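You operate a simulated robot arm through the tools that you are given. There is no shell and no other tool. Be economical: measure what you need, move in short steps, check, and stop when the job is done.

The job below is to be done with a simulated two-armed robot. You get a single attempt, and the scene is never put back.

Task
Hold the blue tub on the long table steady with one hand, lift the zero cell out of it with the other and set it down on the long table. Set down upright: zero cell.

The check looks at the end state, three seconds after you hand in, the way a careful person would. Anything else that was tipped, shoved, dropped, spilled or broken makes it a failure.

Robot
Two 7-joint arms with two-finger parallel grippers on one trunk, on a base that drives. Base frame: it is fixed to the floor where the robot stands at the start and does not move with it; the origin is under the middle of the robot, x ahead of it, y to its left, z up; the surface under the hand at the start is at about z = 860. Readings come in mm, degrees, newtons and seconds.
The left shoulder is at the start at [50, 168, 1207], the right one opposite. With the tool pointing down near the work surface each hand reaches from about 100 to 660 mm from the robot's upright axis, wherever it stands, measured 20 degrees to its own side. Places, roughly: long table [700, 600, 900]. Payload 1.57 kg a hand.
The tool frame of a hand sits at the grasp point between the pads (the TCP): z along the fingers, y along the line on which they close. The tips reach 30 mm beyond it. The gripper opens to 80 mm. The fingers are 17 mm wide and 12 mm thick; the gripper's body (40 by 82 mm) begins 80 mm behind the TCP.
Orientation is that of the tool frame in the base frame, as [roll, pitch, yaw] about the fixed x, y, z axes, in that order (R = Rz(yaw) Ry(pitch) Rx(roll)). With the fingers straight down and closing along the base's y, the tool's x points along the base's -x, its y along +y and its z along -z.

Tools
- The arms move only by the tool nudge_tool. It takes "left_steps", "right_steps" or both (then of equal length, played together; a hand with none holds still); each is a list of rows, each a list of 7 numbers: the shift along the tool's x, y, z in units of 40 mm (1.0 is 40 mm), then the turn, a rotation vector about the tool's x, y, z in units of 4 degrees (1.0 is 4 degrees), then the finger opening in m, from 0 to 0.08. In form: [[x, y, z, wx, wy, wz, gripper], ...]. A call has 1 to 8 rows; each row shifts and turns the commanded pose from where the row before left it, along the tool's axes as they then stand. A call with a number of a shift or a turn outside -1 to 1 is refused whole. Rows are played at 5 a second. More than 50 mm and 8.6 degrees between two rows, or a gripper value outside its range, and nothing of the call is played. A pose out of reach is approached as far as the arm can. The call stops where the force on the tool passes 40 N (or 10 N more than at its start, if that is more) or the arm is blocked; 0.2 s more then pass. The fingers move at their own pace (about 45 mm/s each) and stop on an object; they squeeze with about 37 N. The grip force told is the motor's: it shows also when the fingers shut on nothing. Time passes only in rows, and 0.2 s behind the last, so rows that do not move let the fingers close. The reply holds the time, the measured pose of the TCP, the force on the tool along the base axes, the opening and the grip force, in the units named above and with some noise, with the torque about the TCP (base axes, N m) and any sound that the robot's microphone picked up, and new pictures: "pictures" is both (left out), scene, wrist or none (wrist: the cameras of the hands that moved).
- Cameras (640 x 400 px; columns grow to the right, rows downward): "scene" is now at [119.5, -37.2, 1414.6]; the picture's right is [-0.43, -0.90, 0.00], its down [-0.54, 0.26, -0.80] and it looks along [0.72, -0.35, -0.60] (base axes); focal length 283 px, centre (320, 200). "left" rides on the left gripper at [72, 7, -122] in its tool frame; the picture's right is [-0.09, 1.00, 0.00], its down [-0.84, -0.08, -0.54] and it looks along [-0.54, -0.05, 0.84] (tool axes); focal length 238 px, centre (320, 200). "right" rides on the right gripper at [72, -7, -122] in its tool frame; the picture's right is [0.09, 1.00, 0.00], its down [-0.84, 0.08, -0.54] and it looks along [-0.54, 0.05, 0.84] (tool axes); focal length 238 px, centre (320, 200). There is no depth. A picture from a camera that has moved, and an enlarged one, comes with that camera's place and axes in the base frame and with its lens.
- lift_body(by): slides the trunk up (or, below 0, down) by that many mm; the arms and the scene camera ride with it, the base frame stays. It gives what a move gives, with no picture.
- steer(legs): drives the robot by 1 to 6 legs, each [ahead, left, turn to the left] in mm, mm and degrees, along the robot's own axes; the way and the turn of a leg run together, so that a leg with both is an arc; at most 1500 mm and 180 degrees a leg. The arms and the cameras ride along, it lands a little off, and it stops where it bumps. It gives what a move gives, and a new picture of the scene camera.
- head_to(pan, tilt): turns the head with the scene camera to pan (to the left, within 80 degrees either way) and tilt (down, from -29 to 69), counted from straight ahead of the robot. It gives what a move gives, and a new picture of the scene camera.
- enlarge(camera, box): a new picture of the part [left, top, right, bottom] of that camera's present view, enlarged. It takes no simulated time.
- sign_off(): hands the job in; it is judged then, once.

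Go step by step. Nothing tells you exact positions but the pictures and the camera data: compare them with the known pose of the tool, close in by small moves and look again before you grip or let go. The budget is 120 turns and 260 pictures, counting those below and the enlarged ones. Unless the task says otherwise, let go and move clear before handing in, and close with one line.

The tools are called after ">>>" as name(argument=value, ...) on one line, values as JSON. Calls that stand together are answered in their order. nudge_tool: Moves the arms, as the interface text tells. Its arguments: {"type":"object","properties":{"left_steps":{"type":"array","items":{"type":"array","items":{"type":"number"}}},"right_steps":{"type":"array","items":{"type":"array","items":{"type":"number"}}},"pictures":{"type":"string","enum":["both","scene","wrist","none"]}},"required":[]} The other tools are called the same way: lift_body (by) slides the trunk up or down; steer (legs) drives the base; head_to (pan, tilt) turns the head that bears the scene camera; enlarge (camera, box) takes an enlarged picture of a part of a camera's view; sign_off () hands the job in.

At the start:

```text
clock: 0.0
left_position: [461.7, 100.2, 1168.7]
left_tool_rot: [180.0, 0.0, -179.8]
left_ft_force: [0.4, 0.0, 0.3]
left_ft_torque: [-0.04, -0.01, 0.01]
left_finger_gap: 79.9
left_finger_force: 0.1
right_position: [418.7, -299.7, 1152.5]
right_tool_rot: [180.0, 0.0, 180.0]
right_ft_force: [-1.1, -1.1, -0.2]
right_ft_torque: [-0.04, -0.01, -0.01]
right_finger_gap: 79.9
right_finger_force: 0.1
trunk travel left (down, up): [-375.0, 68.0]
robot x, y, heading: [-0.7, 0.7, -0.1]
head pan, tilt: [-25.7, 36.9]
```

scene: 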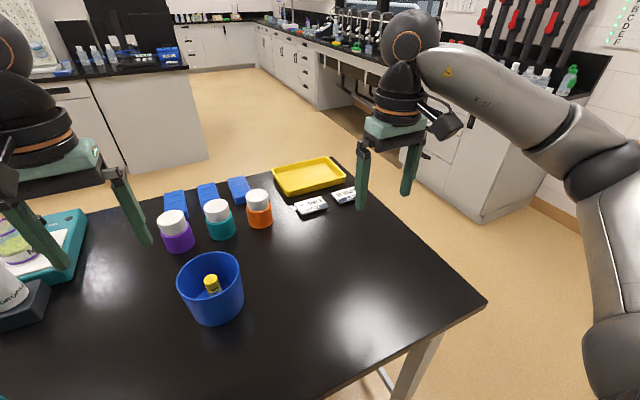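
right: 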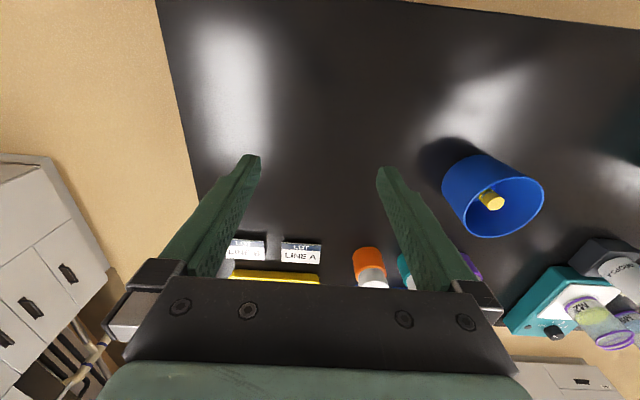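
left: 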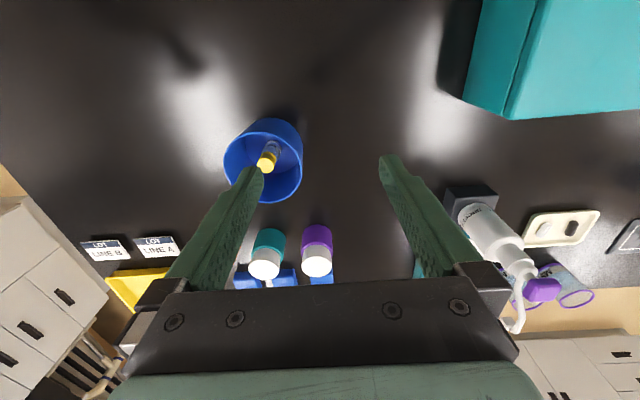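

The blue tub stands on the table ahead at roughly x 530, y 15, with a yellow-capped cell inside. I'll turn the head towards it and look closer.

>>> head_to(pan=0, tilt=50)

>>> enlarge(camera="left", box=[200, 100, 340, 220])

>>> enlarge(camera="right", box=[420, 130, 570, 250])

```text
clock: 0.9
left_position: [461.5, 99.1, 1168.1]
left_tool_rot: [179.9, 0.1, -179.9]
left_ft_force: [-0.6, 0.4, -0.8]
left_ft_torque: [0.02, -0.02, 0.0]
left_finger_gap: 80.0
left_finger_force: 0.0
right_position: [418.8, -300.9, 1151.5]
right_tool_rot: [-180.0, 0.0, -180.0]
right_ft_force: [0.7, 0.0, 0.1]
right_ft_torque: [0.03, 0.02, -0.01]
right_finger_gap: 79.7
right_finger_force: 0.2
trunk travel left (down, up): [-375.0, 68.0]
robot x, y, heading: [1.7, -5.4, -0.1]
head pan, tilt: [0.0, 50.0]
camera scene: at [118.1, 0.4, 1395.8], right [0.0, -1.0, 0.0], down [-0.77, 0.0, -0.64], along [0.64, 0.0, -0.77], focal length 283 px, centre (320, 200)
```

scene: 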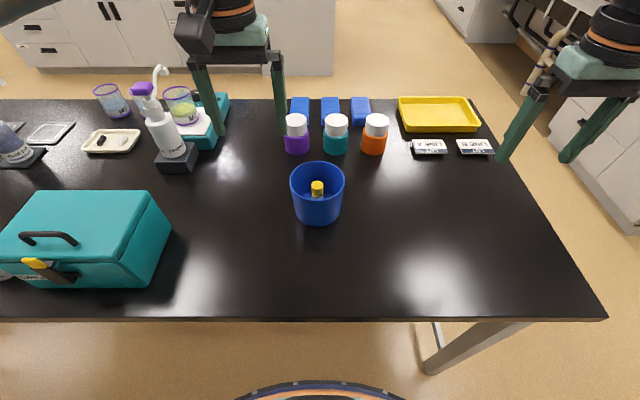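

```text
3.33 times, centred on (270, 160) of left
camera zoom: at [390.1, 107.2, 1289.2], right [0.09, 1.0, 0.0], down [0.84, -0.08, 0.54], along [0.54, -0.05, -0.84], focal length 794 px, centre (487, 333)
```

zoom: 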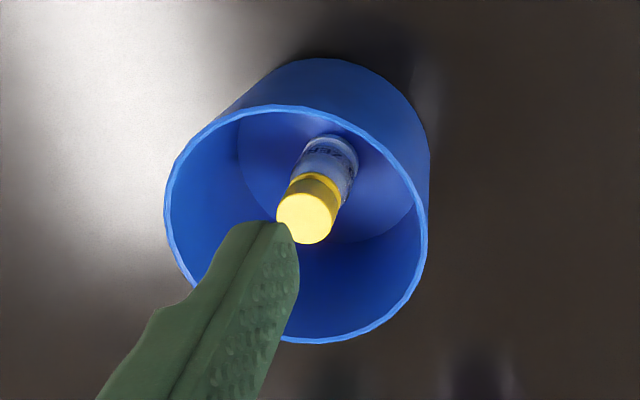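

```text
3.33 times, centred on (495, 190) of right
camera zoom: at [345.9, -308.2, 1273.7], right [-0.09, 1.0, 0.0], down [0.84, 0.08, 0.54], along [0.54, 0.05, -0.84], focal length 794 px, centre (-263, 233)
```

zoom: 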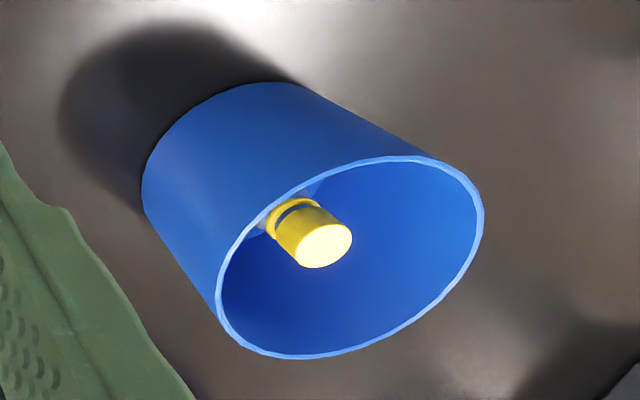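

The cell stands upright mid-tub at about (540, 7), its cap top near z 942. The tub rim has a radius of about 60 at z ~945. I'll bring the left hand above the tub's left wall, tilted outward, and start turning the right hand so it closes along x.

>>> nudge_tool(left_steps=[[-0.7, 0, 0.8, 0, 0, 0, 0.044], [-0.7, 0, 0.8, 0, 0, 0, 0.044], [-0.64, -0.17, 0.8, 0, 0, 0, 0.044], [0, 0, 0.5, 0, 0, 0, 0.044], [0, 0, 0, 0.95, 0, 0, 0.044], [0, 0, 0, 0.95, 0, 0, 0.044], [0, 0, 0, 0.95, 0, 0, 0.044], [0, 0, 0, 0.95, 0, 0, 0.044]], right_steps=[[0, 0, 0, 0, 0, -1, 0.06], [0, 0, 0, 0, 0, -1, 0.06], [0, 0, 0, 0, 0, -1, 0.06], [0, 0, 0, 0, 0, -1, 0.06], [0, 0, 0, 0, 0, -1, 0.06], [0, 0, 0, 0, 0, -1, 0.06], [0, 0, 0, 0, 0, -1, 0.06], [0, 0, 0, 0, 0, -1, 0.06]])

```text
clock: 2.7
left_position: [543.3, 93.7, 1051.9]
left_tool_rot: [-164.7, 0.2, -179.9]
left_ft_force: [0.0, 0.2, 1.0]
left_ft_torque: [-0.04, 0.02, 0.02]
left_finger_gap: 44.1
left_finger_force: 0.0
right_position: [418.7, -300.5, 1151.4]
right_tool_rot: [-180.0, 0.1, -148.0]
right_ft_force: [1.3, 0.2, 0.5]
right_ft_torque: [-0.01, 0.04, 0.01]
right_finger_gap: 60.0
right_finger_force: 0.0
trunk travel left (down, up): [-375.0, 68.0]
robot x, y, heading: [-1.5, 1.2, -0.2]
head pan, tilt: [0.0, 50.0]
camera scene: at [118.1, 0.8, 1395.8], right [0.0, -1.0, 0.0], down [-0.77, 0.0, -0.64], along [0.64, 0.0, -0.77], focal length 283 px, centre (320, 200)
camera right: at [360.2, -345.1, 1273.9], right [-0.61, 0.8, 0.0], down [0.67, 0.51, 0.54], along [0.43, 0.33, -0.84], focal length 238 px, centre (320, 200)
camera left: at [471.5, 132.8, 1167.2], right [0.09, 0.96, -0.26], down [0.84, 0.07, 0.54], along [0.54, -0.27, -0.8], focal length 238 px, centre (320, 200)
```

scene: 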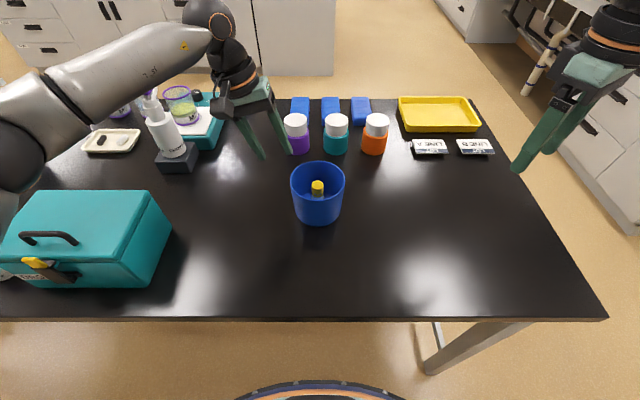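
right: 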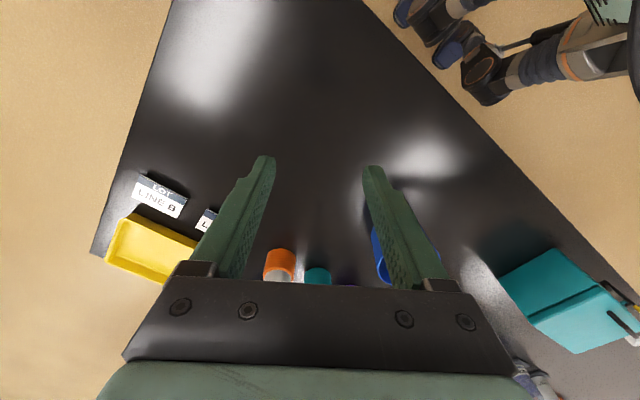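
left: 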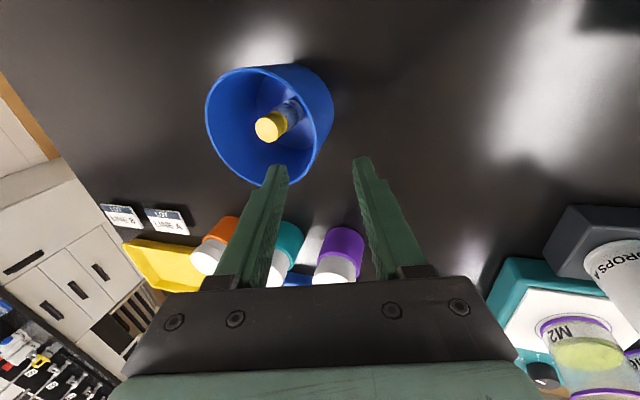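

Readings agree. I'll bring the left fingertips just above the rim and keep turning the right hand.

>>> nudge_tool(left_steps=[[0, 0.06, 0.5, 0, 0, 0, 0.044], [0, 0, 0.5, 0, 0, 0, 0.044], [0, 0, 0.4, 0, 0, 0, 0.044], [0, 0, 0, 0, 0, 0, 0.044], [0, 0, 0, 0, 0, 0, 0.044], [0, 0, 0, 0, 0, 0, 0.044], [0, 0, 0, 0, 0, 0, 0.044], [0, 0, 0, 0, 0, 0, 0.044]], right_steps=[[0, 0, 0, 0, 0, -1, 0.06], [0, 0, 0, 0, 0, -1, 0.06], [0, 0, 0, 0, 0, -1, 0.06], [0, 0, 0, 0, 0, -1, 0.06], [0, 0, 0, 0, 0, -1, 0.06], [0, 0, 0, 0, 0, -1, 0.06], [0, 0, 0, 0, 0, -1, 0.06], [0, 0, 0, 0, 0, -1, 0.06]])

>>> enlarge(camera="scene", box=[230, 120, 390, 240])

```text
clock: 4.5
left_position: [541.9, 81.4, 997.9]
left_tool_rot: [-164.8, 0.0, -180.0]
left_ft_force: [-0.1, -0.1, 0.3]
left_ft_torque: [0.01, -0.01, 0.01]
left_finger_gap: 44.1
left_finger_force: 0.1
right_position: [348.6, -212.8, 1142.1]
right_tool_rot: [179.9, 0.0, -116.1]
right_ft_force: [0.3, 0.3, -0.2]
right_ft_torque: [-0.01, -0.04, 0.02]
right_finger_gap: 60.3
right_finger_force: 0.0
right hand out of reach, approached as far as the arm can: row 2, 3, 4, 5, 6, 7, 8
trunk travel left (down, up): [-375.0, 68.0]
robot x, y, heading: [1.3, -1.2, -0.0]
head pan, tilt: [0.0, 50.0]
camera scene: at [118.1, 0.7, 1395.8], right [0.0, -1.0, 0.0], down [-0.77, 0.0, -0.64], along [0.64, 0.0, -0.77], focal length 283 px, centre (320, 200)
camera right: at [321.7, -281.2, 1264.2], right [-0.94, 0.35, 0.0], down [0.3, 0.79, 0.54], along [0.19, 0.51, -0.84], focal length 238 px, centre (320, 200)
camera left: at [471.4, 119.9, 1112.7], right [0.09, 0.96, -0.26], down [0.84, 0.07, 0.54], along [0.54, -0.27, -0.8], focal length 238 px, centre (320, 200)
```

scene: 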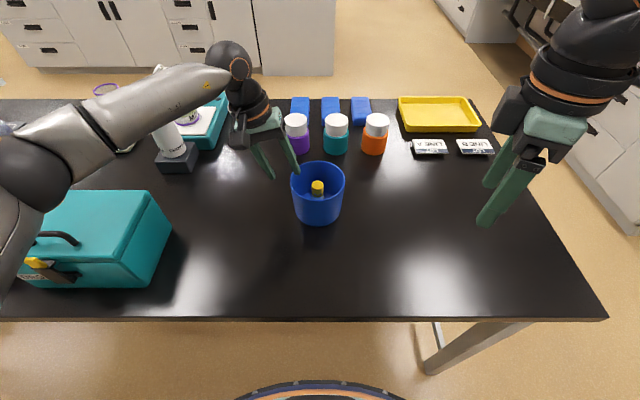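
right: 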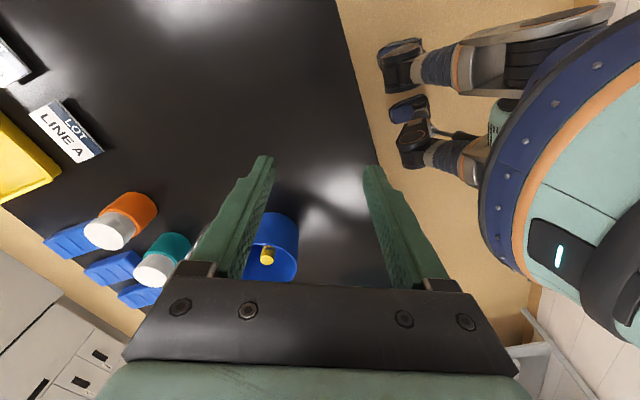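
left: 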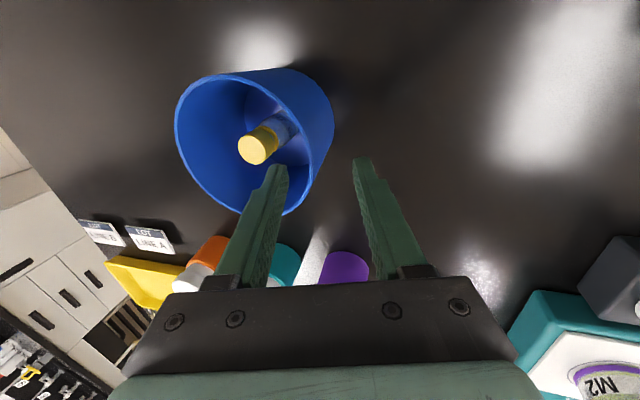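

```text
3.33 times, centred on (310, 180) of scene
camera zoom: at [118.1, 0.7, 1395.8], right [0.0, -1.0, 0.0], down [-0.77, 0.0, -0.64], along [0.64, 0.0, -0.77], focal length 943 px, centre (353, 267)
```

zoom: 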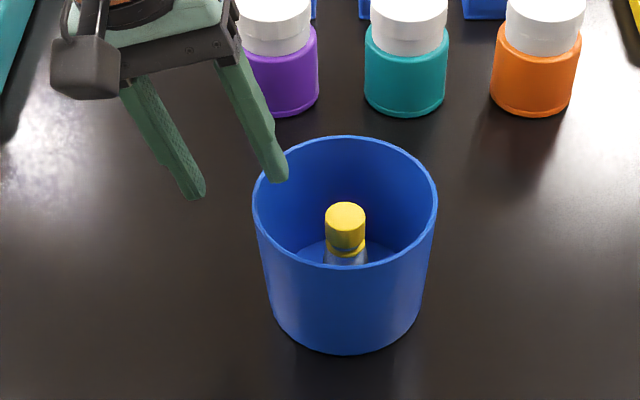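

Left fingers straddle the wall line correctly. I'll descend with the fingers either side of the wall, and also check how the right hand responds from its current pose.

>>> nudge_tool(left_steps=[[0, 0, 0.4, 0, 0, 0, 0.044], [0, 0, 0.4, 0, 0, 0, 0.044], [0, 0, 0.3, 0, 0, 0, 0.044], [0, 0, 0, 0, 0, 0, 0.044]], pictures="both")

>>> enlarge(camera="scene", box=[230, 120, 390, 240])

```text
clock: 5.5
left_position: [543.5, 69.6, 953.7]
left_tool_rot: [-164.8, 0.1, -179.9]
left_ft_force: [0.5, -0.2, 0.1]
left_ft_torque: [0.04, 0.0, 0.0]
left_finger_gap: 44.0
left_finger_force: 0.1
right_position: [349.6, -213.3, 1142.8]
right_tool_rot: [-179.9, 0.0, -116.2]
right_ft_force: [1.1, -0.9, 0.7]
right_ft_torque: [0.01, 0.03, -0.01]
right_finger_gap: 60.0
right_finger_force: 0.1
trunk travel left (down, up): [-375.0, 68.0]
robot x, y, heading: [0.6, 4.6, 0.2]
head pan, tilt: [0.0, 50.0]
camera scene: at [118.1, 0.5, 1395.8], right [0.0, -1.0, 0.0], down [-0.77, 0.0, -0.64], along [0.64, 0.0, -0.77], focal length 283 px, centre (320, 200)
camera left: at [471.9, 108.2, 1069.8], right [0.09, 0.96, -0.26], down [0.84, 0.07, 0.54], along [0.54, -0.27, -0.8], focal length 238 px, centre (320, 200)
```

scene: 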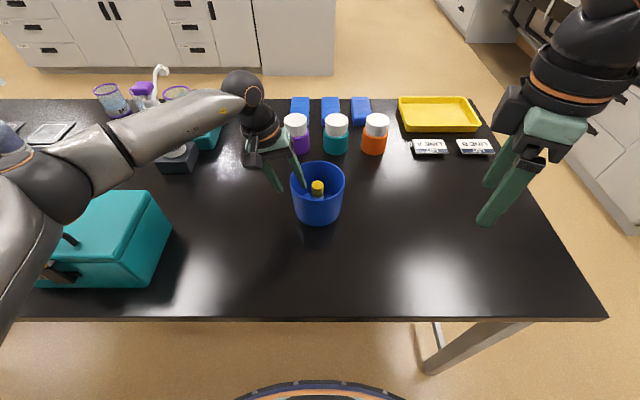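
left: 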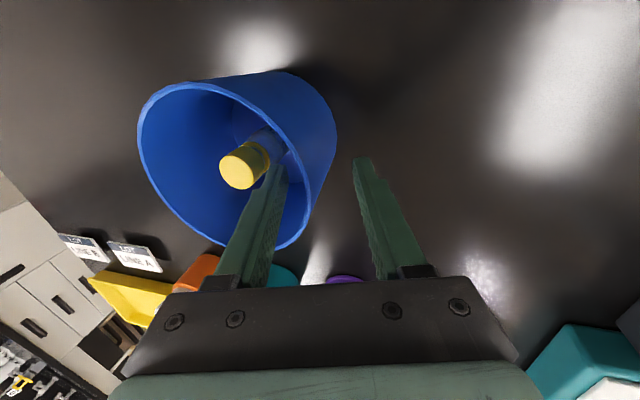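

```text
3.33 times, centred on (310, 180) of scene
camera zoom: at [118.1, 0.5, 1395.8], right [0.0, -1.0, 0.0], down [-0.77, 0.0, -0.64], along [0.64, 0.0, -0.77], focal length 943 px, centre (353, 267)
```

zoom: 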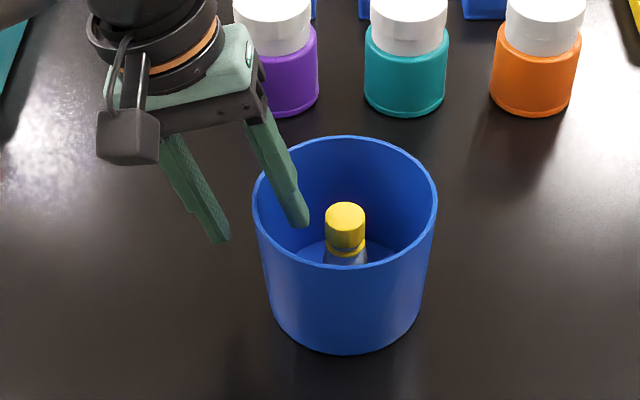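

I'll narrow the fingers, go 20 mm deeper, then close gently on the wall.

>>> nudge_tool(left_steps=[[0, 0, 0, 0, 0, 0, 0.03], [0, 0, 0, 0, 0, 0, 0.026], [0, 0, 0.25, 0, 0, 0, 0.022], [0, 0, 0.25, 0, 0, 0, 0.02], [0, 0, 0, 0, 0, 0, 0.018]], pictures="both")

>>> enlarge(camera="scene", box=[230, 120, 390, 240])

```text
clock: 6.7
left_position: [543.9, 64.6, 935.0]
left_tool_rot: [-164.8, 0.0, -179.8]
left_ft_force: [0.7, -0.9, 0.1]
left_ft_torque: [0.04, -0.03, -0.01]
left_finger_gap: 18.1
left_finger_force: 0.0
right_position: [348.3, -213.3, 1141.8]
right_tool_rot: [-180.0, -0.1, -116.2]
right_ft_force: [0.5, 0.9, 0.0]
right_ft_torque: [0.0, -0.01, 0.01]
right_finger_gap: 60.0
right_finger_force: 0.1
trunk travel left (down, up): [-375.0, 68.0]
robot x, y, heading: [-2.9, 2.1, 0.2]
head pan, tilt: [0.0, 50.0]
camera scene: at [118.0, 0.5, 1395.8], right [0.0, -1.0, 0.0], down [-0.77, 0.0, -0.64], along [0.64, 0.0, -0.77], focal length 283 px, centre (320, 200)
camera left: at [472.3, 103.1, 1050.5], right [0.09, 0.96, -0.26], down [0.84, 0.07, 0.54], along [0.54, -0.27, -0.8], focal length 238 px, centre (320, 200)
```

scene: 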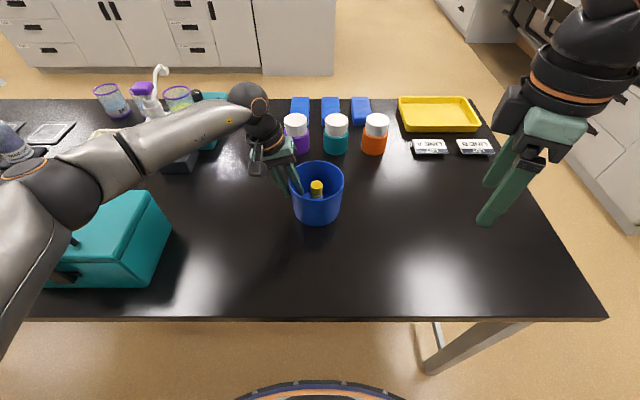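
left: 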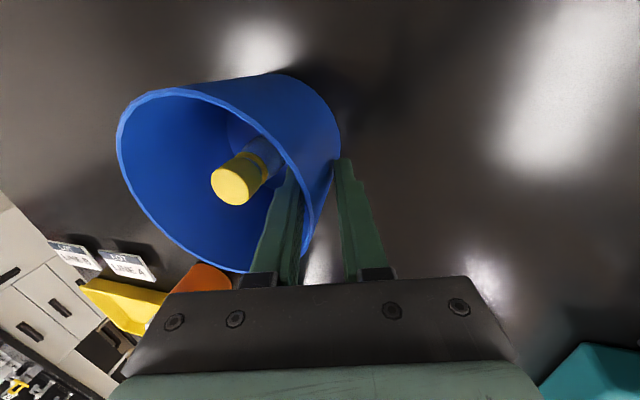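

```text
3.33 times, centred on (310, 180) of scene
camera zoom: at [118.0, 0.5, 1395.8], right [0.0, -1.0, 0.0], down [-0.77, 0.0, -0.64], along [0.64, 0.0, -0.77], focal length 943 px, centre (353, 267)
```

zoom: 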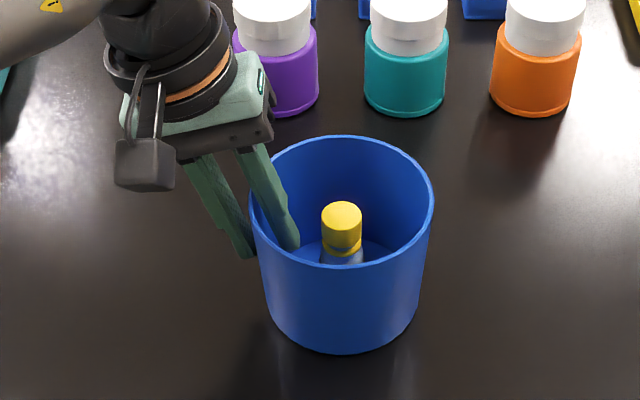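

The tub was nudged by about 2 mm. The wall leans only about 5°, so a firm pinch at 15° would twist the tub. I'll straighten the left hand to match the wall and let the right hand lean away instead.

>>> nudge_tool(left_steps=[[0, -0.05, 0, -0.8, 0, 0, 0.02], [0, 0, 0, -0.8, 0, 0, 0.02], [0, 0, 0, -0.8, 0, 0, 0.02], [0, 0, 0, 0, 0, 0, 0.02]], pictures="wrist")

>>> enlarge(camera="scene", box=[250, 140, 370, 230])

>>> enlarge(camera="left", box=[220, 90, 420, 215])

```text
clock: 7.7
left_position: [544.1, 62.8, 936.7]
left_tool_rot: [-174.5, 0.0, -179.9]
left_ft_force: [0.8, 0.8, -0.6]
left_ft_torque: [0.0, 0.02, -0.01]
left_finger_gap: 20.4
left_finger_force: 0.1
right_position: [349.0, -213.6, 1142.0]
right_tool_rot: [-180.0, 0.0, -116.0]
right_ft_force: [-0.2, -0.4, 1.0]
right_ft_torque: [-0.02, -0.01, 0.0]
right_finger_gap: 60.3
right_finger_force: 0.1
trunk travel left (down, up): [-375.0, 68.0]
robot x, y, heading: [1.3, -1.6, 0.1]
head pan, tilt: [0.0, 50.0]
camera left: at [471.9, 81.1, 1056.0], right [0.09, 0.99, -0.1], down [0.84, -0.02, 0.55], along [0.54, -0.13, -0.83], focal length 238 px, centre (320, 200)
```

left: 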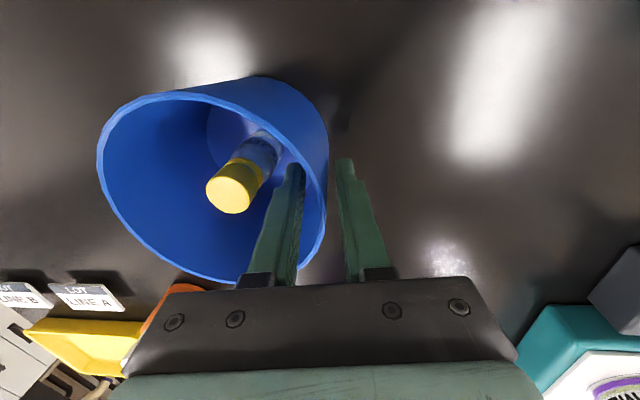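

```text
4.44 times, centred on (310, 185) of scene
camera zoom: at [118.1, 0.6, 1395.7], right [0.0, -1.0, 0.0], down [-0.77, 0.0, -0.64], along [0.64, 0.0, -0.77], focal length 1258 px, centre (364, 267)
```

zoom: 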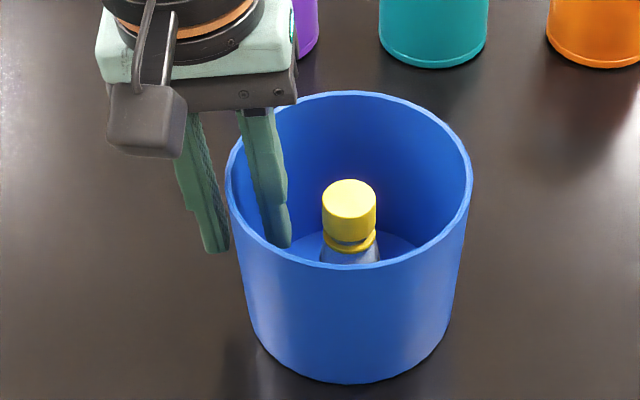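

```text
3.20 times, centred on (320, 152) of left
camera zoom: at [471.9, 81.1, 1056.0], right [0.09, 0.99, -0.1], down [0.84, -0.02, 0.55], along [0.54, -0.13, -0.83], focal length 763 px, centre (320, 352)
```

zoom: 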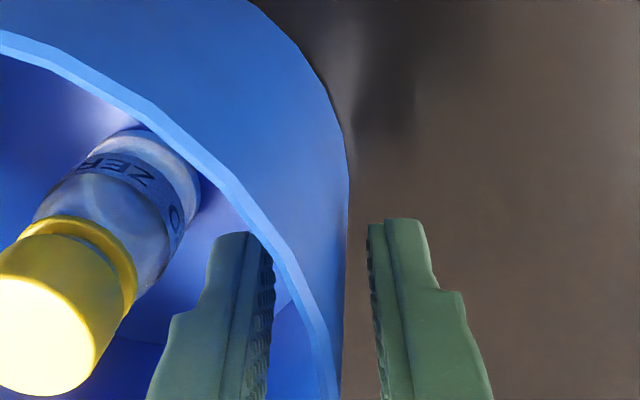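

Wall sits about 3 mm outside the finger centre. I'll shift and close in stages.

>>> nudge_tool(left_steps=[[0, 0.08, 0, 0, 0, 0, 0.018], [0, 0, 0, 0, 0, 0, 0.014], [0, 0, 0, 0, 0, 0, 0.01], [0, 0, 0, 0, 0, 0, 0.008]], pictures="none")

>>> enlarge(camera="scene", box=[250, 140, 370, 230])

>>> enlarge(camera="left", box=[220, 90, 420, 215])

```text
clock: 8.7
left_position: [544.1, 65.6, 936.9]
left_tool_rot: [-174.5, 0.0, -179.9]
left_ft_force: [0.0, -1.6, 0.2]
left_ft_torque: [0.03, 0.02, 0.02]
left_finger_gap: 9.0
left_finger_force: 0.4
right_position: [348.8, -213.0, 1142.0]
right_tool_rot: [-179.9, 0.0, -116.1]
right_ft_force: [-0.2, 0.0, 0.9]
right_ft_torque: [-0.01, 0.01, -0.01]
right_finger_gap: 60.1
right_finger_force: 0.1
trunk travel left (down, up): [-375.0, 68.0]
robot x, y, heading: [0.8, 0.1, 0.2]
head pan, tilt: [0.0, 50.0]
```

```text
4.44 times, centred on (310, 185) of scene
camera zoom: at [118.1, 0.4, 1395.8], right [0.0, -1.0, 0.0], down [-0.77, 0.0, -0.64], along [0.64, 0.0, -0.77], focal length 1258 px, centre (364, 267)
```

zoom: 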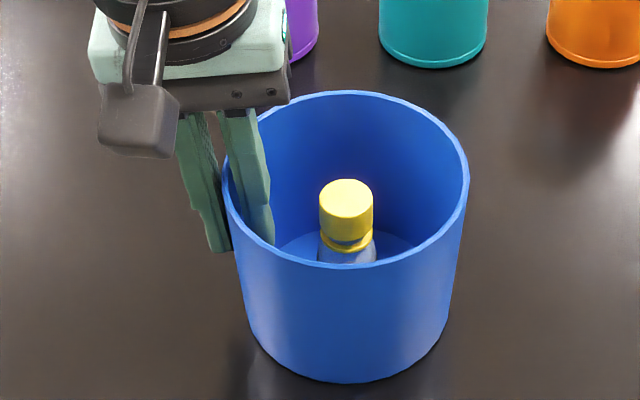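

```text
3.20 times, centred on (320, 152) of left
camera zoom: at [472.0, 84.1, 1055.9], right [0.09, 0.99, -0.1], down [0.84, -0.02, 0.55], along [0.54, -0.13, -0.83], focal length 763 px, centre (320, 352)
```

zoom: 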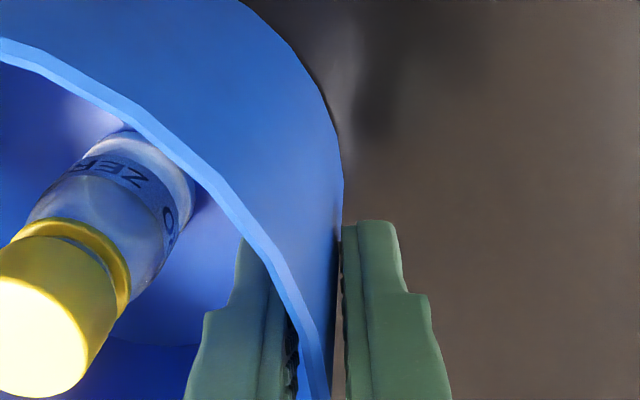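

Inner pad touches; I'll close fully, centring as I go.

>>> nudge_tool(left_steps=[[0, -0.04, 0, 0, 0, 0, 0.006], [0, 0, 0, 0, 0, 0, 0.004], [0, 0, 0, 0, 0, 0, 0.002], [0, 0, 0, 0, 0, 0, 0.0], [0, 0, 0, 0, 0, 0, 0.0]], pictures="none")

>>> enlarge(camera="scene", box=[250, 140, 370, 230])

```text
clock: 9.9
left_position: [542.5, 62.9, 935.7]
left_tool_rot: [-174.4, -0.1, -180.0]
left_ft_force: [0.2, -0.2, -1.1]
left_ft_torque: [0.06, 0.01, -0.01]
left_finger_gap: 5.1
left_finger_force: 24.7
right_position: [348.6, -214.4, 1141.5]
right_tool_rot: [-180.0, 0.1, -116.2]
right_ft_force: [-0.4, -0.2, 0.4]
right_ft_torque: [0.01, 0.0, 0.03]
right_finger_gap: 60.2
right_finger_force: 0.1
trunk travel left (down, up): [-375.0, 68.0]
robot x, y, heading: [1.5, 0.4, -0.3]
head pan, tilt: [0.0, 50.0]
```

```text
4.44 times, centred on (310, 185) of scene
camera zoom: at [118.2, 0.5, 1395.7], right [0.0, -1.0, 0.0], down [-0.77, 0.0, -0.64], along [0.64, 0.0, -0.77], focal length 1258 px, centre (364, 267)
```

zoom: 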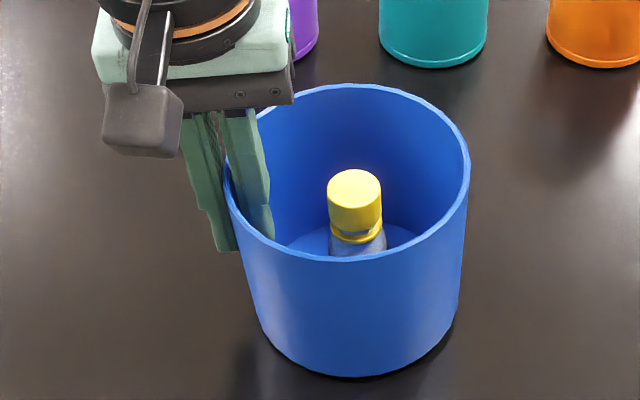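

The pinch tipped the tub slightly, its right side rising, so the pads and wall aren't quite parallel. Let me look closely.

>>> enlarge(camera="scene", box=[270, 150, 370, 230])

>>> enlarge(camera="left", box=[80, 60, 380, 250])

>>> enlarge(camera="right", box=[220, 190, 320, 290])

```text
5.00 times, centred on (320, 190) of scene
camera zoom: at [118.2, 0.5, 1395.7], right [0.0, -1.0, 0.0], down [-0.77, 0.0, -0.64], along [0.64, 0.0, -0.77], focal length 1415 px, centre (320, 250)
```

zoom: 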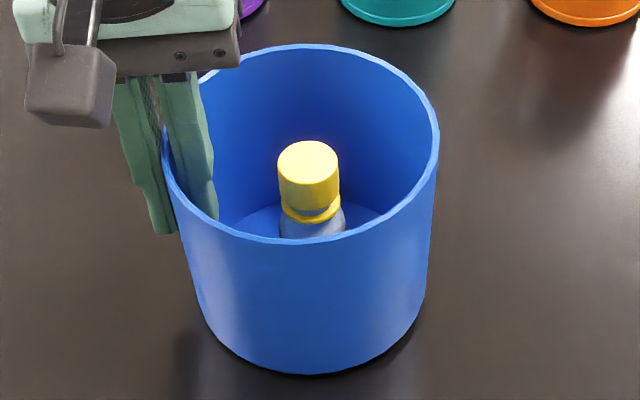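

```text
2.11 times, centred on (230, 155) of left
camera zoom: at [472.1, 82.6, 1055.9], right [0.09, 0.99, -0.1], down [0.84, -0.02, 0.55], along [0.54, -0.13, -0.83], focal length 502 px, centre (510, 295)
```

zoom: 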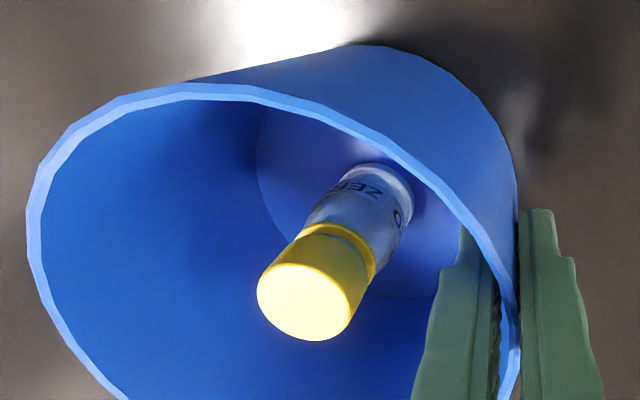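

```text
4.00 times, centred on (270, 240) of right
camera zoom: at [321.9, -281.5, 1264.2], right [-0.93, 0.36, 0.0], down [0.3, 0.79, 0.54], along [0.19, 0.51, -0.84], focal length 953 px, centre (520, 40)
```

zoom: 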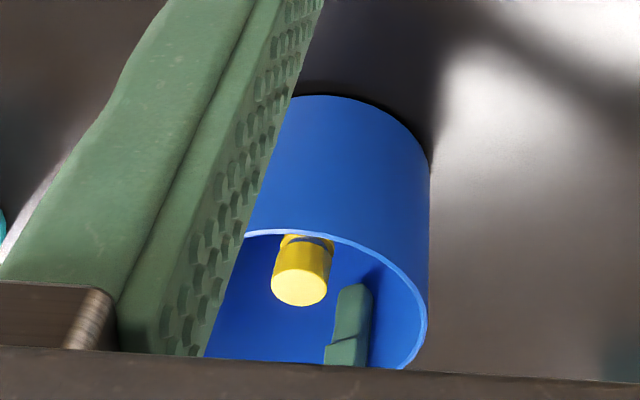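

I'll rotate the gripping left hand back by about 3° to seat the tub flat, watching forces.

>>> nudge_tool(left_steps=[[0, 0, 0, -0.35, 0, 0, 0.0], [0, 0, 0, -0.3, 0, 0, 0.0], [0, 0, 0, 0, 0, 0, 0.0]], pictures="none")

>>> enlarge(camera="scene", box=[270, 150, 370, 230])

```text
clock: 10.7
left_position: [542.3, 63.5, 935.9]
left_tool_rot: [-177.1, 0.1, -179.9]
left_ft_force: [-0.2, -1.2, 0.5]
left_ft_torque: [0.07, 0.03, 0.04]
left_finger_gap: 5.0
left_finger_force: 25.7
right_position: [348.7, -214.2, 1141.5]
right_tool_rot: [180.0, -0.1, -116.1]
right_ft_force: [-0.2, -0.2, 0.0]
right_ft_torque: [-0.01, -0.02, 0.02]
right_finger_gap: 60.0
right_finger_force: 0.1
trunk travel left (down, up): [-375.0, 68.0]
robot x, y, heading: [0.9, -0.9, 0.2]
head pan, tilt: [0.0, 50.0]
```

```text
5.00 times, centred on (320, 190) of scene
camera zoom: at [118.1, 0.5, 1395.8], right [0.0, -1.0, 0.0], down [-0.77, 0.0, -0.64], along [0.64, 0.0, -0.77], focal length 1415 px, centre (320, 250)
```

zoom: 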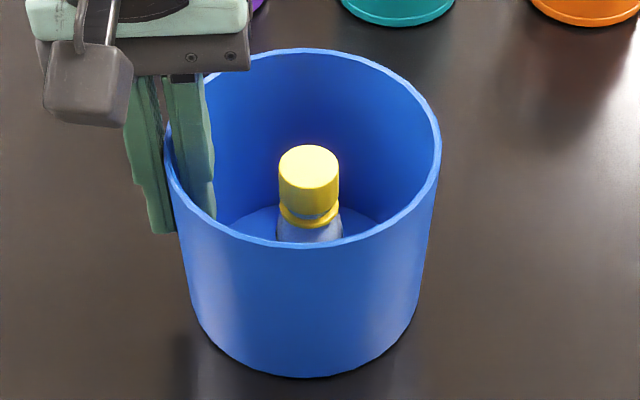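

Tub looks level now, but about 2 mm off the table; I'll lower it until it seats.

>>> nudge_tool(left_steps=[[0, 0, 0.025, -0.05, 0, 0, 0.0], [0, 0, 0.025, 0, 0, 0, 0.0], [0, 0, 0.01, 0, 0, 0, 0.0]], pictures="none")

>>> enlarge(camera="scene", box=[270, 150, 370, 230])

```text
clock: 11.5
left_position: [543.3, 63.3, 936.2]
left_tool_rot: [-177.1, 0.2, -179.9]
left_ft_force: [0.5, 2.0, 16.7]
left_ft_torque: [-0.38, 0.57, -0.02]
left_finger_gap: 5.3
left_finger_force: 25.6
right_position: [347.0, -212.4, 1142.4]
right_tool_rot: [-179.8, -0.1, -116.2]
right_ft_force: [0.5, -0.1, 0.3]
right_ft_torque: [-0.02, -0.03, -0.01]
right_finger_gap: 59.7
right_finger_force: 0.0
trunk travel left (down, up): [-375.0, 68.0]
robot x, y, heading: [-0.7, 1.3, 0.1]
head pan, tilt: [0.0, 50.0]
```

```text
5.00 times, centred on (320, 190) of scene
camera zoom: at [116.6, 0.6, 1396.1], right [0.0, -1.0, 0.0], down [-0.77, 0.0, -0.64], along [0.64, 0.0, -0.77], focal length 1415 px, centre (320, 250)
```

zoom: 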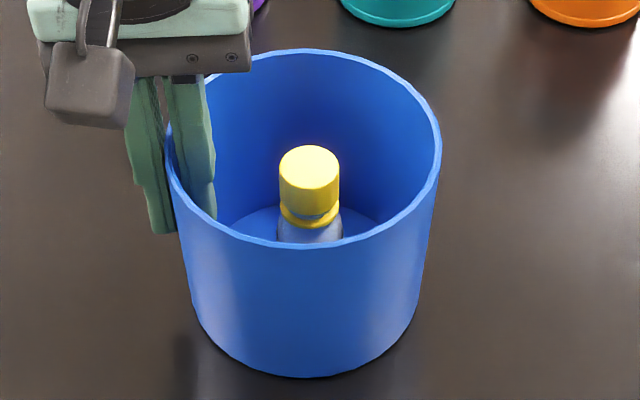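

Seated (the table pushes back). I'll ease that force slightly and bring the right hand closer while continuing its turn.

>>> nudge_tool(left_steps=[[0, 0, -0.015, 0, 0, 0, 0.0], [0, 0, -0.01, 0, 0, 0, 0.0], [0, 0, 0, 0, 0, 0, 0.0], [0, 0, 0, 0, 0, 0, 0.0], [0, 0, 0, 0, 0, 0, 0.0], [0, 0, 0, 0, 0, 0, 0.0], [0, 0, 0, 0, 0, 0, 0.0], [0, 0, 0, 0, 0, 0, 0.0]], right_steps=[[-0.75, -0.48, 0, 0, 0, 0, 0.06], [-0.75, -0.48, 0, 0, 0, 0, 0.06], [-0.75, -0.48, 0, 0, 0, 0, 0.06], [-0.75, -0.48, 0, 0, 0, 0, 0.06], [-0.75, -0.48, 0, 0, 0, 0, 0.06], [0, 0, 0, 0, 0, -1, 0.06], [0, 0, 0, 0, 0, -1, 0.06], [0, 0, 0, 0, 0, -1, 0.06]], pictures="scene")

```text
clock: 13.3
left_position: [542.6, 64.8, 936.6]
left_tool_rot: [-177.2, 0.2, -179.8]
left_ft_force: [4.3, -0.6, 17.1]
left_ft_torque: [-0.4, -0.05, 0.08]
left_finger_gap: 5.0
left_finger_force: 24.9
right_position: [364.7, -102.6, 1137.2]
right_tool_rot: [-179.9, 0.1, -104.1]
right_ft_force: [0.4, 0.8, 0.0]
right_ft_torque: [0.03, 0.0, 0.02]
right_finger_gap: 60.2
right_finger_force: 0.1
right hand out of reach, approached as far as the arm can: row 1, 2, 3, 4, 5, 6, 7, 8
trunk travel left (down, up): [-375.0, 68.0]
robot x, y, heading: [4.6, 2.5, 0.1]
head pan, tilt: [0.0, 50.0]
camera scene: at [116.8, 0.4, 1395.9], right [0.0, -1.0, 0.0], down [-0.77, 0.0, -0.64], along [0.64, 0.0, -0.77], focal length 283 px, centre (320, 200)
```

scene: 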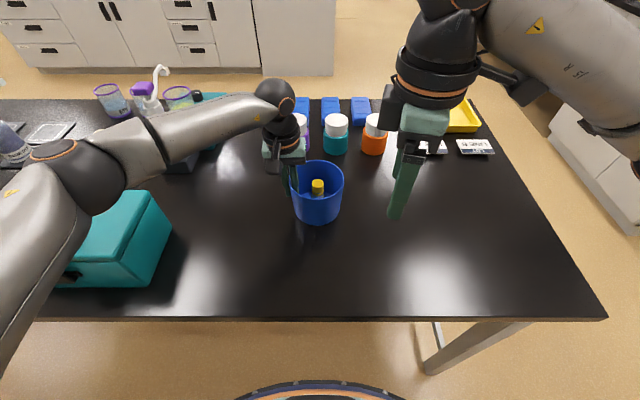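

The right arm can't reach forward with that turn while pointing straight down. Leaning the hand towards its own arm (which I wanted anyway) should help, so I'll try that and watch where it goes.

>>> nudge_tool(left_steps=[[0, 0, -0.02, 0, 0, 0, 0.0], [0, 0, 0, 0, 0, 0, 0.0], [0, 0, 0, 0, 0, 0, 0.0], [0, 0, 0, 0, 0, 0, 0.0], [0, 0, 0, 0, 0, 0, 0.0]], right_steps=[[0, 0, 0, 0, -1, 0, 0.06], [0, 0, 0, 0, -1, 0, 0.06], [0, 0, 0, 0, -1, 0, 0.06], [0, 0, 0, 0, -1, 0, 0.06], [0, 0, 0, 0, -1, 0, 0.06]], pictures="scene")

```text
clock: 14.5
left_position: [541.2, 62.3, 935.7]
left_tool_rot: [-177.1, 0.0, -179.9]
left_ft_force: [2.3, 0.4, 11.4]
left_ft_torque: [-0.4, -0.24, 0.1]
left_finger_gap: 5.2
left_finger_force: 25.7
right_position: [372.1, -67.9, 1146.7]
right_tool_rot: [179.9, 20.1, -104.2]
right_ft_force: [-0.3, -0.3, 0.6]
right_ft_torque: [-0.01, 0.0, 0.01]
right_finger_gap: 59.8
right_finger_force: 0.1
right hand out of reach, approached as far as the arm can: row 3
trunk travel left (down, up): [-375.0, 68.0]
robot x, y, heading: [-1.6, -1.4, 0.1]
head pan, tilt: [0.0, 50.0]
camera scene: at [117.1, 0.2, 1395.9], right [0.0, -1.0, 0.0], down [-0.77, 0.0, -0.64], along [0.64, 0.0, -0.77], focal length 283 px, centre (320, 200)
```

scene: 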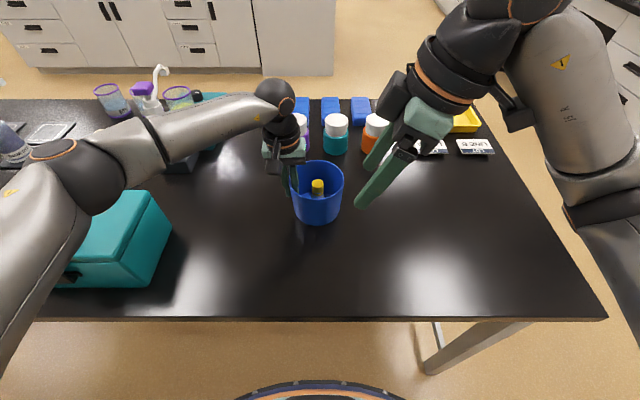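

That pose is reachable. Now forward and down in small steps.

>>> nudge_tool(right_steps=[[-0.042, -0.73, 0.41, 0, 0, 0, 0.06], [-0.042, -0.73, 0.41, 0, 0, 0, 0.06], [-0.042, -0.73, 0.41, 0, 0, 0, 0.06], [-0.042, -0.73, 0.41, 0, 0, 0, 0.06]], pictures="scene")

```text
clock: 15.5
left_position: [542.1, 63.5, 935.1]
left_tool_rot: [-177.2, 0.1, -179.9]
left_ft_force: [0.2, -1.1, 10.9]
left_ft_torque: [-0.37, 0.0, 0.06]
left_finger_gap: 5.3
left_finger_force: 25.1
right_position: [371.7, -67.6, 1146.6]
right_tool_rot: [180.0, 20.0, -104.2]
right_ft_force: [-0.3, -0.6, -0.4]
right_ft_torque: [0.03, 0.01, 0.01]
right_finger_gap: 60.1
right_finger_force: 0.1
right hand out of reach, approached as far as the arm can: row 1, 2, 3, 4
trunk travel left (down, up): [-375.0, 68.0]
robot x, y, heading: [1.4, -0.0, -0.0]
head pan, tilt: [0.0, 50.0]
camera scene: at [117.1, 0.4, 1395.8], right [0.0, -1.0, 0.0], down [-0.77, 0.0, -0.64], along [0.64, 0.0, -0.77], focal length 283 px, centre (320, 200)
```

scene: 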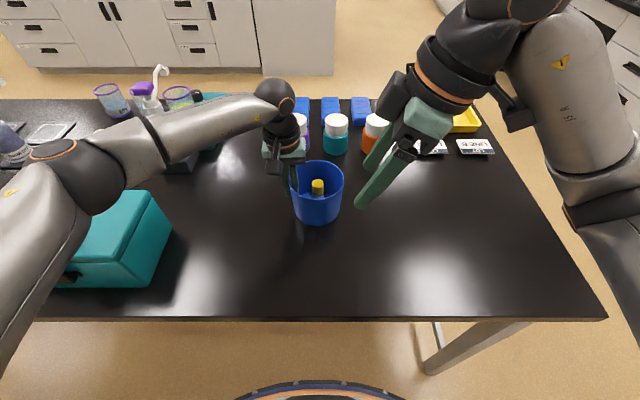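

The arm is at a joint limit here. I'll undo the lean, turn back to about -135°, and test forward reach in that posture, still well away from the tub.

>>> nudge_tool(right_steps=[[0, 0, 0, 0, 1, 0, 0.06], [0, 0, 0, 0, 1, 0, 0.06], [0, 0, 0, 0, 1, 0, 0.06], [0, 0, 0, 0, 1, 0, 0.06], [0, 0, 0, 0, 1, 0, 0.06]], pictures="none")

>>> nudge_tool(right_steps=[[0, 0, 0, 0, 0, 1, 0.06], [0, 0, 0, 0, 0, 1, 0.06], [0, 0, 0, 0, 0, 1, 0.06], [0, 0, 0, 0, 0, 1, 0.06], [0, 0, 0, 0, 0, 1, 0.06], [0, 0, 0, 0, 0, 1, 0.06], [0, 0, 0, 0, 0, 1, 0.06], [0, 0, 0, 0, 0, 1, 0.06]], pictures="scene")

```text
clock: 16.7
left_position: [540.9, 63.4, 936.2]
left_tool_rot: [-177.2, 0.1, -179.9]
left_ft_force: [-1.6, -1.0, 6.4]
left_ft_torque: [-0.39, 0.12, 0.02]
left_finger_gap: 5.3
left_finger_force: 25.2
right_position: [371.4, -68.2, 1147.2]
right_tool_rot: [180.0, 0.0, -104.1]
right_ft_force: [-0.2, -0.5, 0.6]
right_ft_torque: [0.01, 0.0, 0.0]
right_finger_gap: 59.9
right_finger_force: 0.1
trunk travel left (down, up): [-375.0, 68.0]
robot x, y, heading: [2.9, 1.3, 0.0]
head pan, tilt: [0.0, 50.0]
```

```text
clock: 18.5
left_position: [542.7, 63.3, 936.2]
left_tool_rot: [-177.2, 0.1, -179.9]
left_ft_force: [-1.0, -0.4, 5.5]
left_ft_torque: [-0.34, 0.11, 0.01]
left_finger_gap: 5.3
left_finger_force: 25.1
right_position: [371.6, -68.3, 1148.1]
right_tool_rot: [-180.0, 0.0, -136.0]
right_ft_force: [0.0, 0.3, 0.2]
right_ft_torque: [0.0, 0.01, -0.02]
right_finger_gap: 60.0
right_finger_force: 0.0
trunk travel left (down, up): [-375.0, 68.0]
robot x, y, heading: [2.5, -3.0, 0.0]
head pan, tilt: [0.0, 50.0]
camera scene: at [117.4, 0.4, 1395.8], right [0.0, -1.0, 0.0], down [-0.77, 0.0, -0.64], along [0.64, 0.0, -0.77], focal length 283 px, centre (320, 200)
```

scene: 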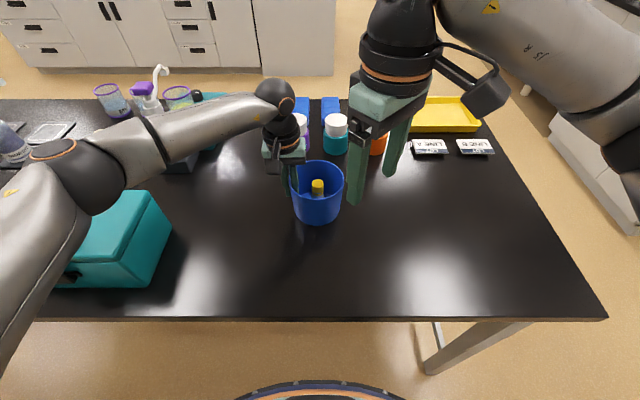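

>>> nudge_tool(right_steps=[[-0.54, -0.52, 0, 0, 0, 0, 0.06], [-0.54, -0.52, 0, 0, 0, 0, 0.06], [-0.54, -0.52, 0, 0, 0, 0, 0.06], [-0.54, -0.52, 0, 0, 0, 0, 0.06], [-0.27, -0.26, 0.3, 0, 0, 0, 0.06]], pictures="scene")

```text
clock: 19.7
left_position: [542.8, 63.3, 935.4]
left_tool_rot: [-177.1, 0.1, 180.0]
left_ft_force: [-0.9, -1.8, 4.1]
left_ft_torque: [-0.27, 0.03, -0.03]
left_finger_gap: 5.1
left_finger_force: 25.4
right_position: [507.2, -68.7, 1136.0]
right_tool_rot: [-179.9, 0.1, -136.1]
right_ft_force: [-0.4, -0.1, -0.9]
right_ft_torque: [-0.02, -0.02, -0.01]
right_finger_gap: 59.9
right_finger_force: 0.1
trunk travel left (down, up): [-375.0, 68.0]
robot x, y, heading: [-0.8, -0.8, 0.0]
head pan, tilt: [0.0, 50.0]
camera scene: at [117.6, 0.5, 1395.8], right [0.0, -1.0, 0.0], down [-0.77, 0.0, -0.64], along [0.64, 0.0, -0.77], focal length 283 px, centre (320, 200)
```

scene: 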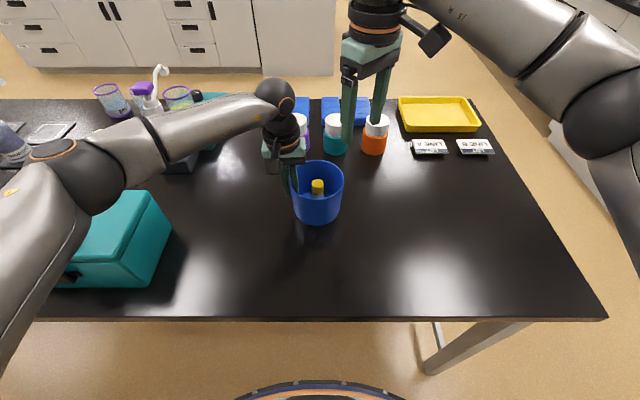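

Forward reach is fine at -136°. I'll try turning further here.

>>> nudge_tool(right_steps=[[0, 0, 0, 0, 0, -1, 0.06], [0, 0, 0, 0, 0, -1, 0.06], [0, 0, 0, 0, 0, -1, 0.06], [0, 0, 0, 0, 0, -1, 0.06], [0, 0, 0, 0, 0, -1, 0.06], [0, 0, 0, 0, 0, -1, 0.06], [0, 0, 0, 0, 0, -1, 0.06], [0, 0, 0, 0, 0, -1, 0.06]], pictures="none")

```text
clock: 21.5
left_position: [542.4, 64.0, 934.5]
left_tool_rot: [-177.2, 0.1, -179.9]
left_ft_force: [-0.3, -0.3, 5.0]
left_ft_torque: [-0.31, -0.05, 0.02]
left_finger_gap: 5.1
left_finger_force: 25.6
right_position: [506.6, -68.3, 1136.0]
right_tool_rot: [180.0, 0.1, -132.1]
right_ft_force: [0.5, 0.7, -0.3]
right_ft_torque: [0.01, 0.04, 0.01]
right_finger_gap: 59.8
right_finger_force: 0.2
right hand out of reach, approached as far as the arm can: row 2, 3, 4, 5, 6, 7, 8
trunk travel left (down, up): [-375.0, 68.0]
robot x, y, heading: [0.0, 1.2, 0.0]
head pan, tilt: [0.0, 50.0]
```

The turn limit here is about -132°. With a 24° lean back about the closing axis, clearance to the left hand works without regripping; I'll test the lean.

>>> nudge_tool(right_steps=[[0, 0, 0, 0, -1, 0, 0.06], [0, 0, 0, 0, -1, 0, 0.06], [0, 0, 0, 0, -1, 0, 0.06], [0, 0, 0, 0, -1, 0, 0.06], [0, 0, 0, 0, -1, 0, 0.06], [0, 0, 0, 0, -1, 0, 0.06]], pictures="scene")

```text
clock: 22.9
left_position: [542.7, 63.3, 935.2]
left_tool_rot: [-177.2, -0.1, -180.0]
left_ft_force: [0.3, 0.1, 5.2]
left_ft_torque: [-0.32, -0.02, -0.03]
left_finger_gap: 5.2
left_finger_force: 25.4
right_position: [508.2, -68.8, 1135.0]
right_tool_rot: [180.0, 24.2, -132.2]
right_ft_force: [1.2, 0.1, -0.1]
right_ft_torque: [0.0, -0.02, 0.01]
right_finger_gap: 59.9
right_finger_force: 0.0
trunk travel left (down, up): [-375.0, 68.0]
robot x, y, heading: [-1.8, 2.0, 0.1]
head pan, tilt: [0.0, 50.0]
camera scene: at [117.6, 0.4, 1395.8], right [0.0, -1.0, 0.0], down [-0.77, 0.0, -0.64], along [0.64, 0.0, -0.77], focal length 283 px, centre (320, 200)
```

scene: 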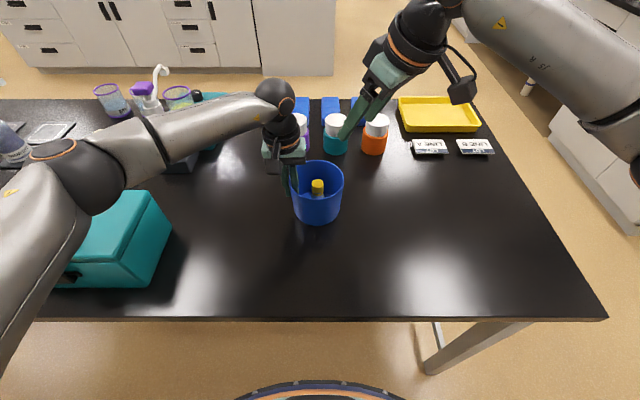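

Lean works. I'll try for some more yaw in this posture.

>>> nudge_tool(right_steps=[[0, 0, 0, -0.41, 0, -0.91, 0.06], [0, 0, 0, -0.41, 0, -0.91, 0.06], [0, 0, 0, -0.41, 0, -0.91, 0.06], [0, 0, 0, -0.41, 0, -0.91, 0.06]], pictures="none")

```text
clock: 23.9
left_position: [542.9, 64.6, 935.4]
left_tool_rot: [-177.2, 0.0, -179.9]
left_ft_force: [0.1, -0.9, 4.3]
left_ft_torque: [-0.29, 0.0, -0.03]
left_finger_gap: 5.2
left_finger_force: 25.3
right_position: [507.5, -69.0, 1134.6]
right_tool_rot: [179.9, 24.1, -128.2]
right_ft_force: [-0.3, -0.2, -0.2]
right_ft_torque: [-0.01, 0.02, 0.02]
right_finger_gap: 60.0
right_finger_force: 0.2
right hand out of reach, approached as far as the arm can: row 2, 3, 4
trunk travel left (down, up): [-375.0, 68.0]
robot x, y, heading: [1.0, 1.0, 0.0]
head pan, tilt: [0.0, 50.0]
```

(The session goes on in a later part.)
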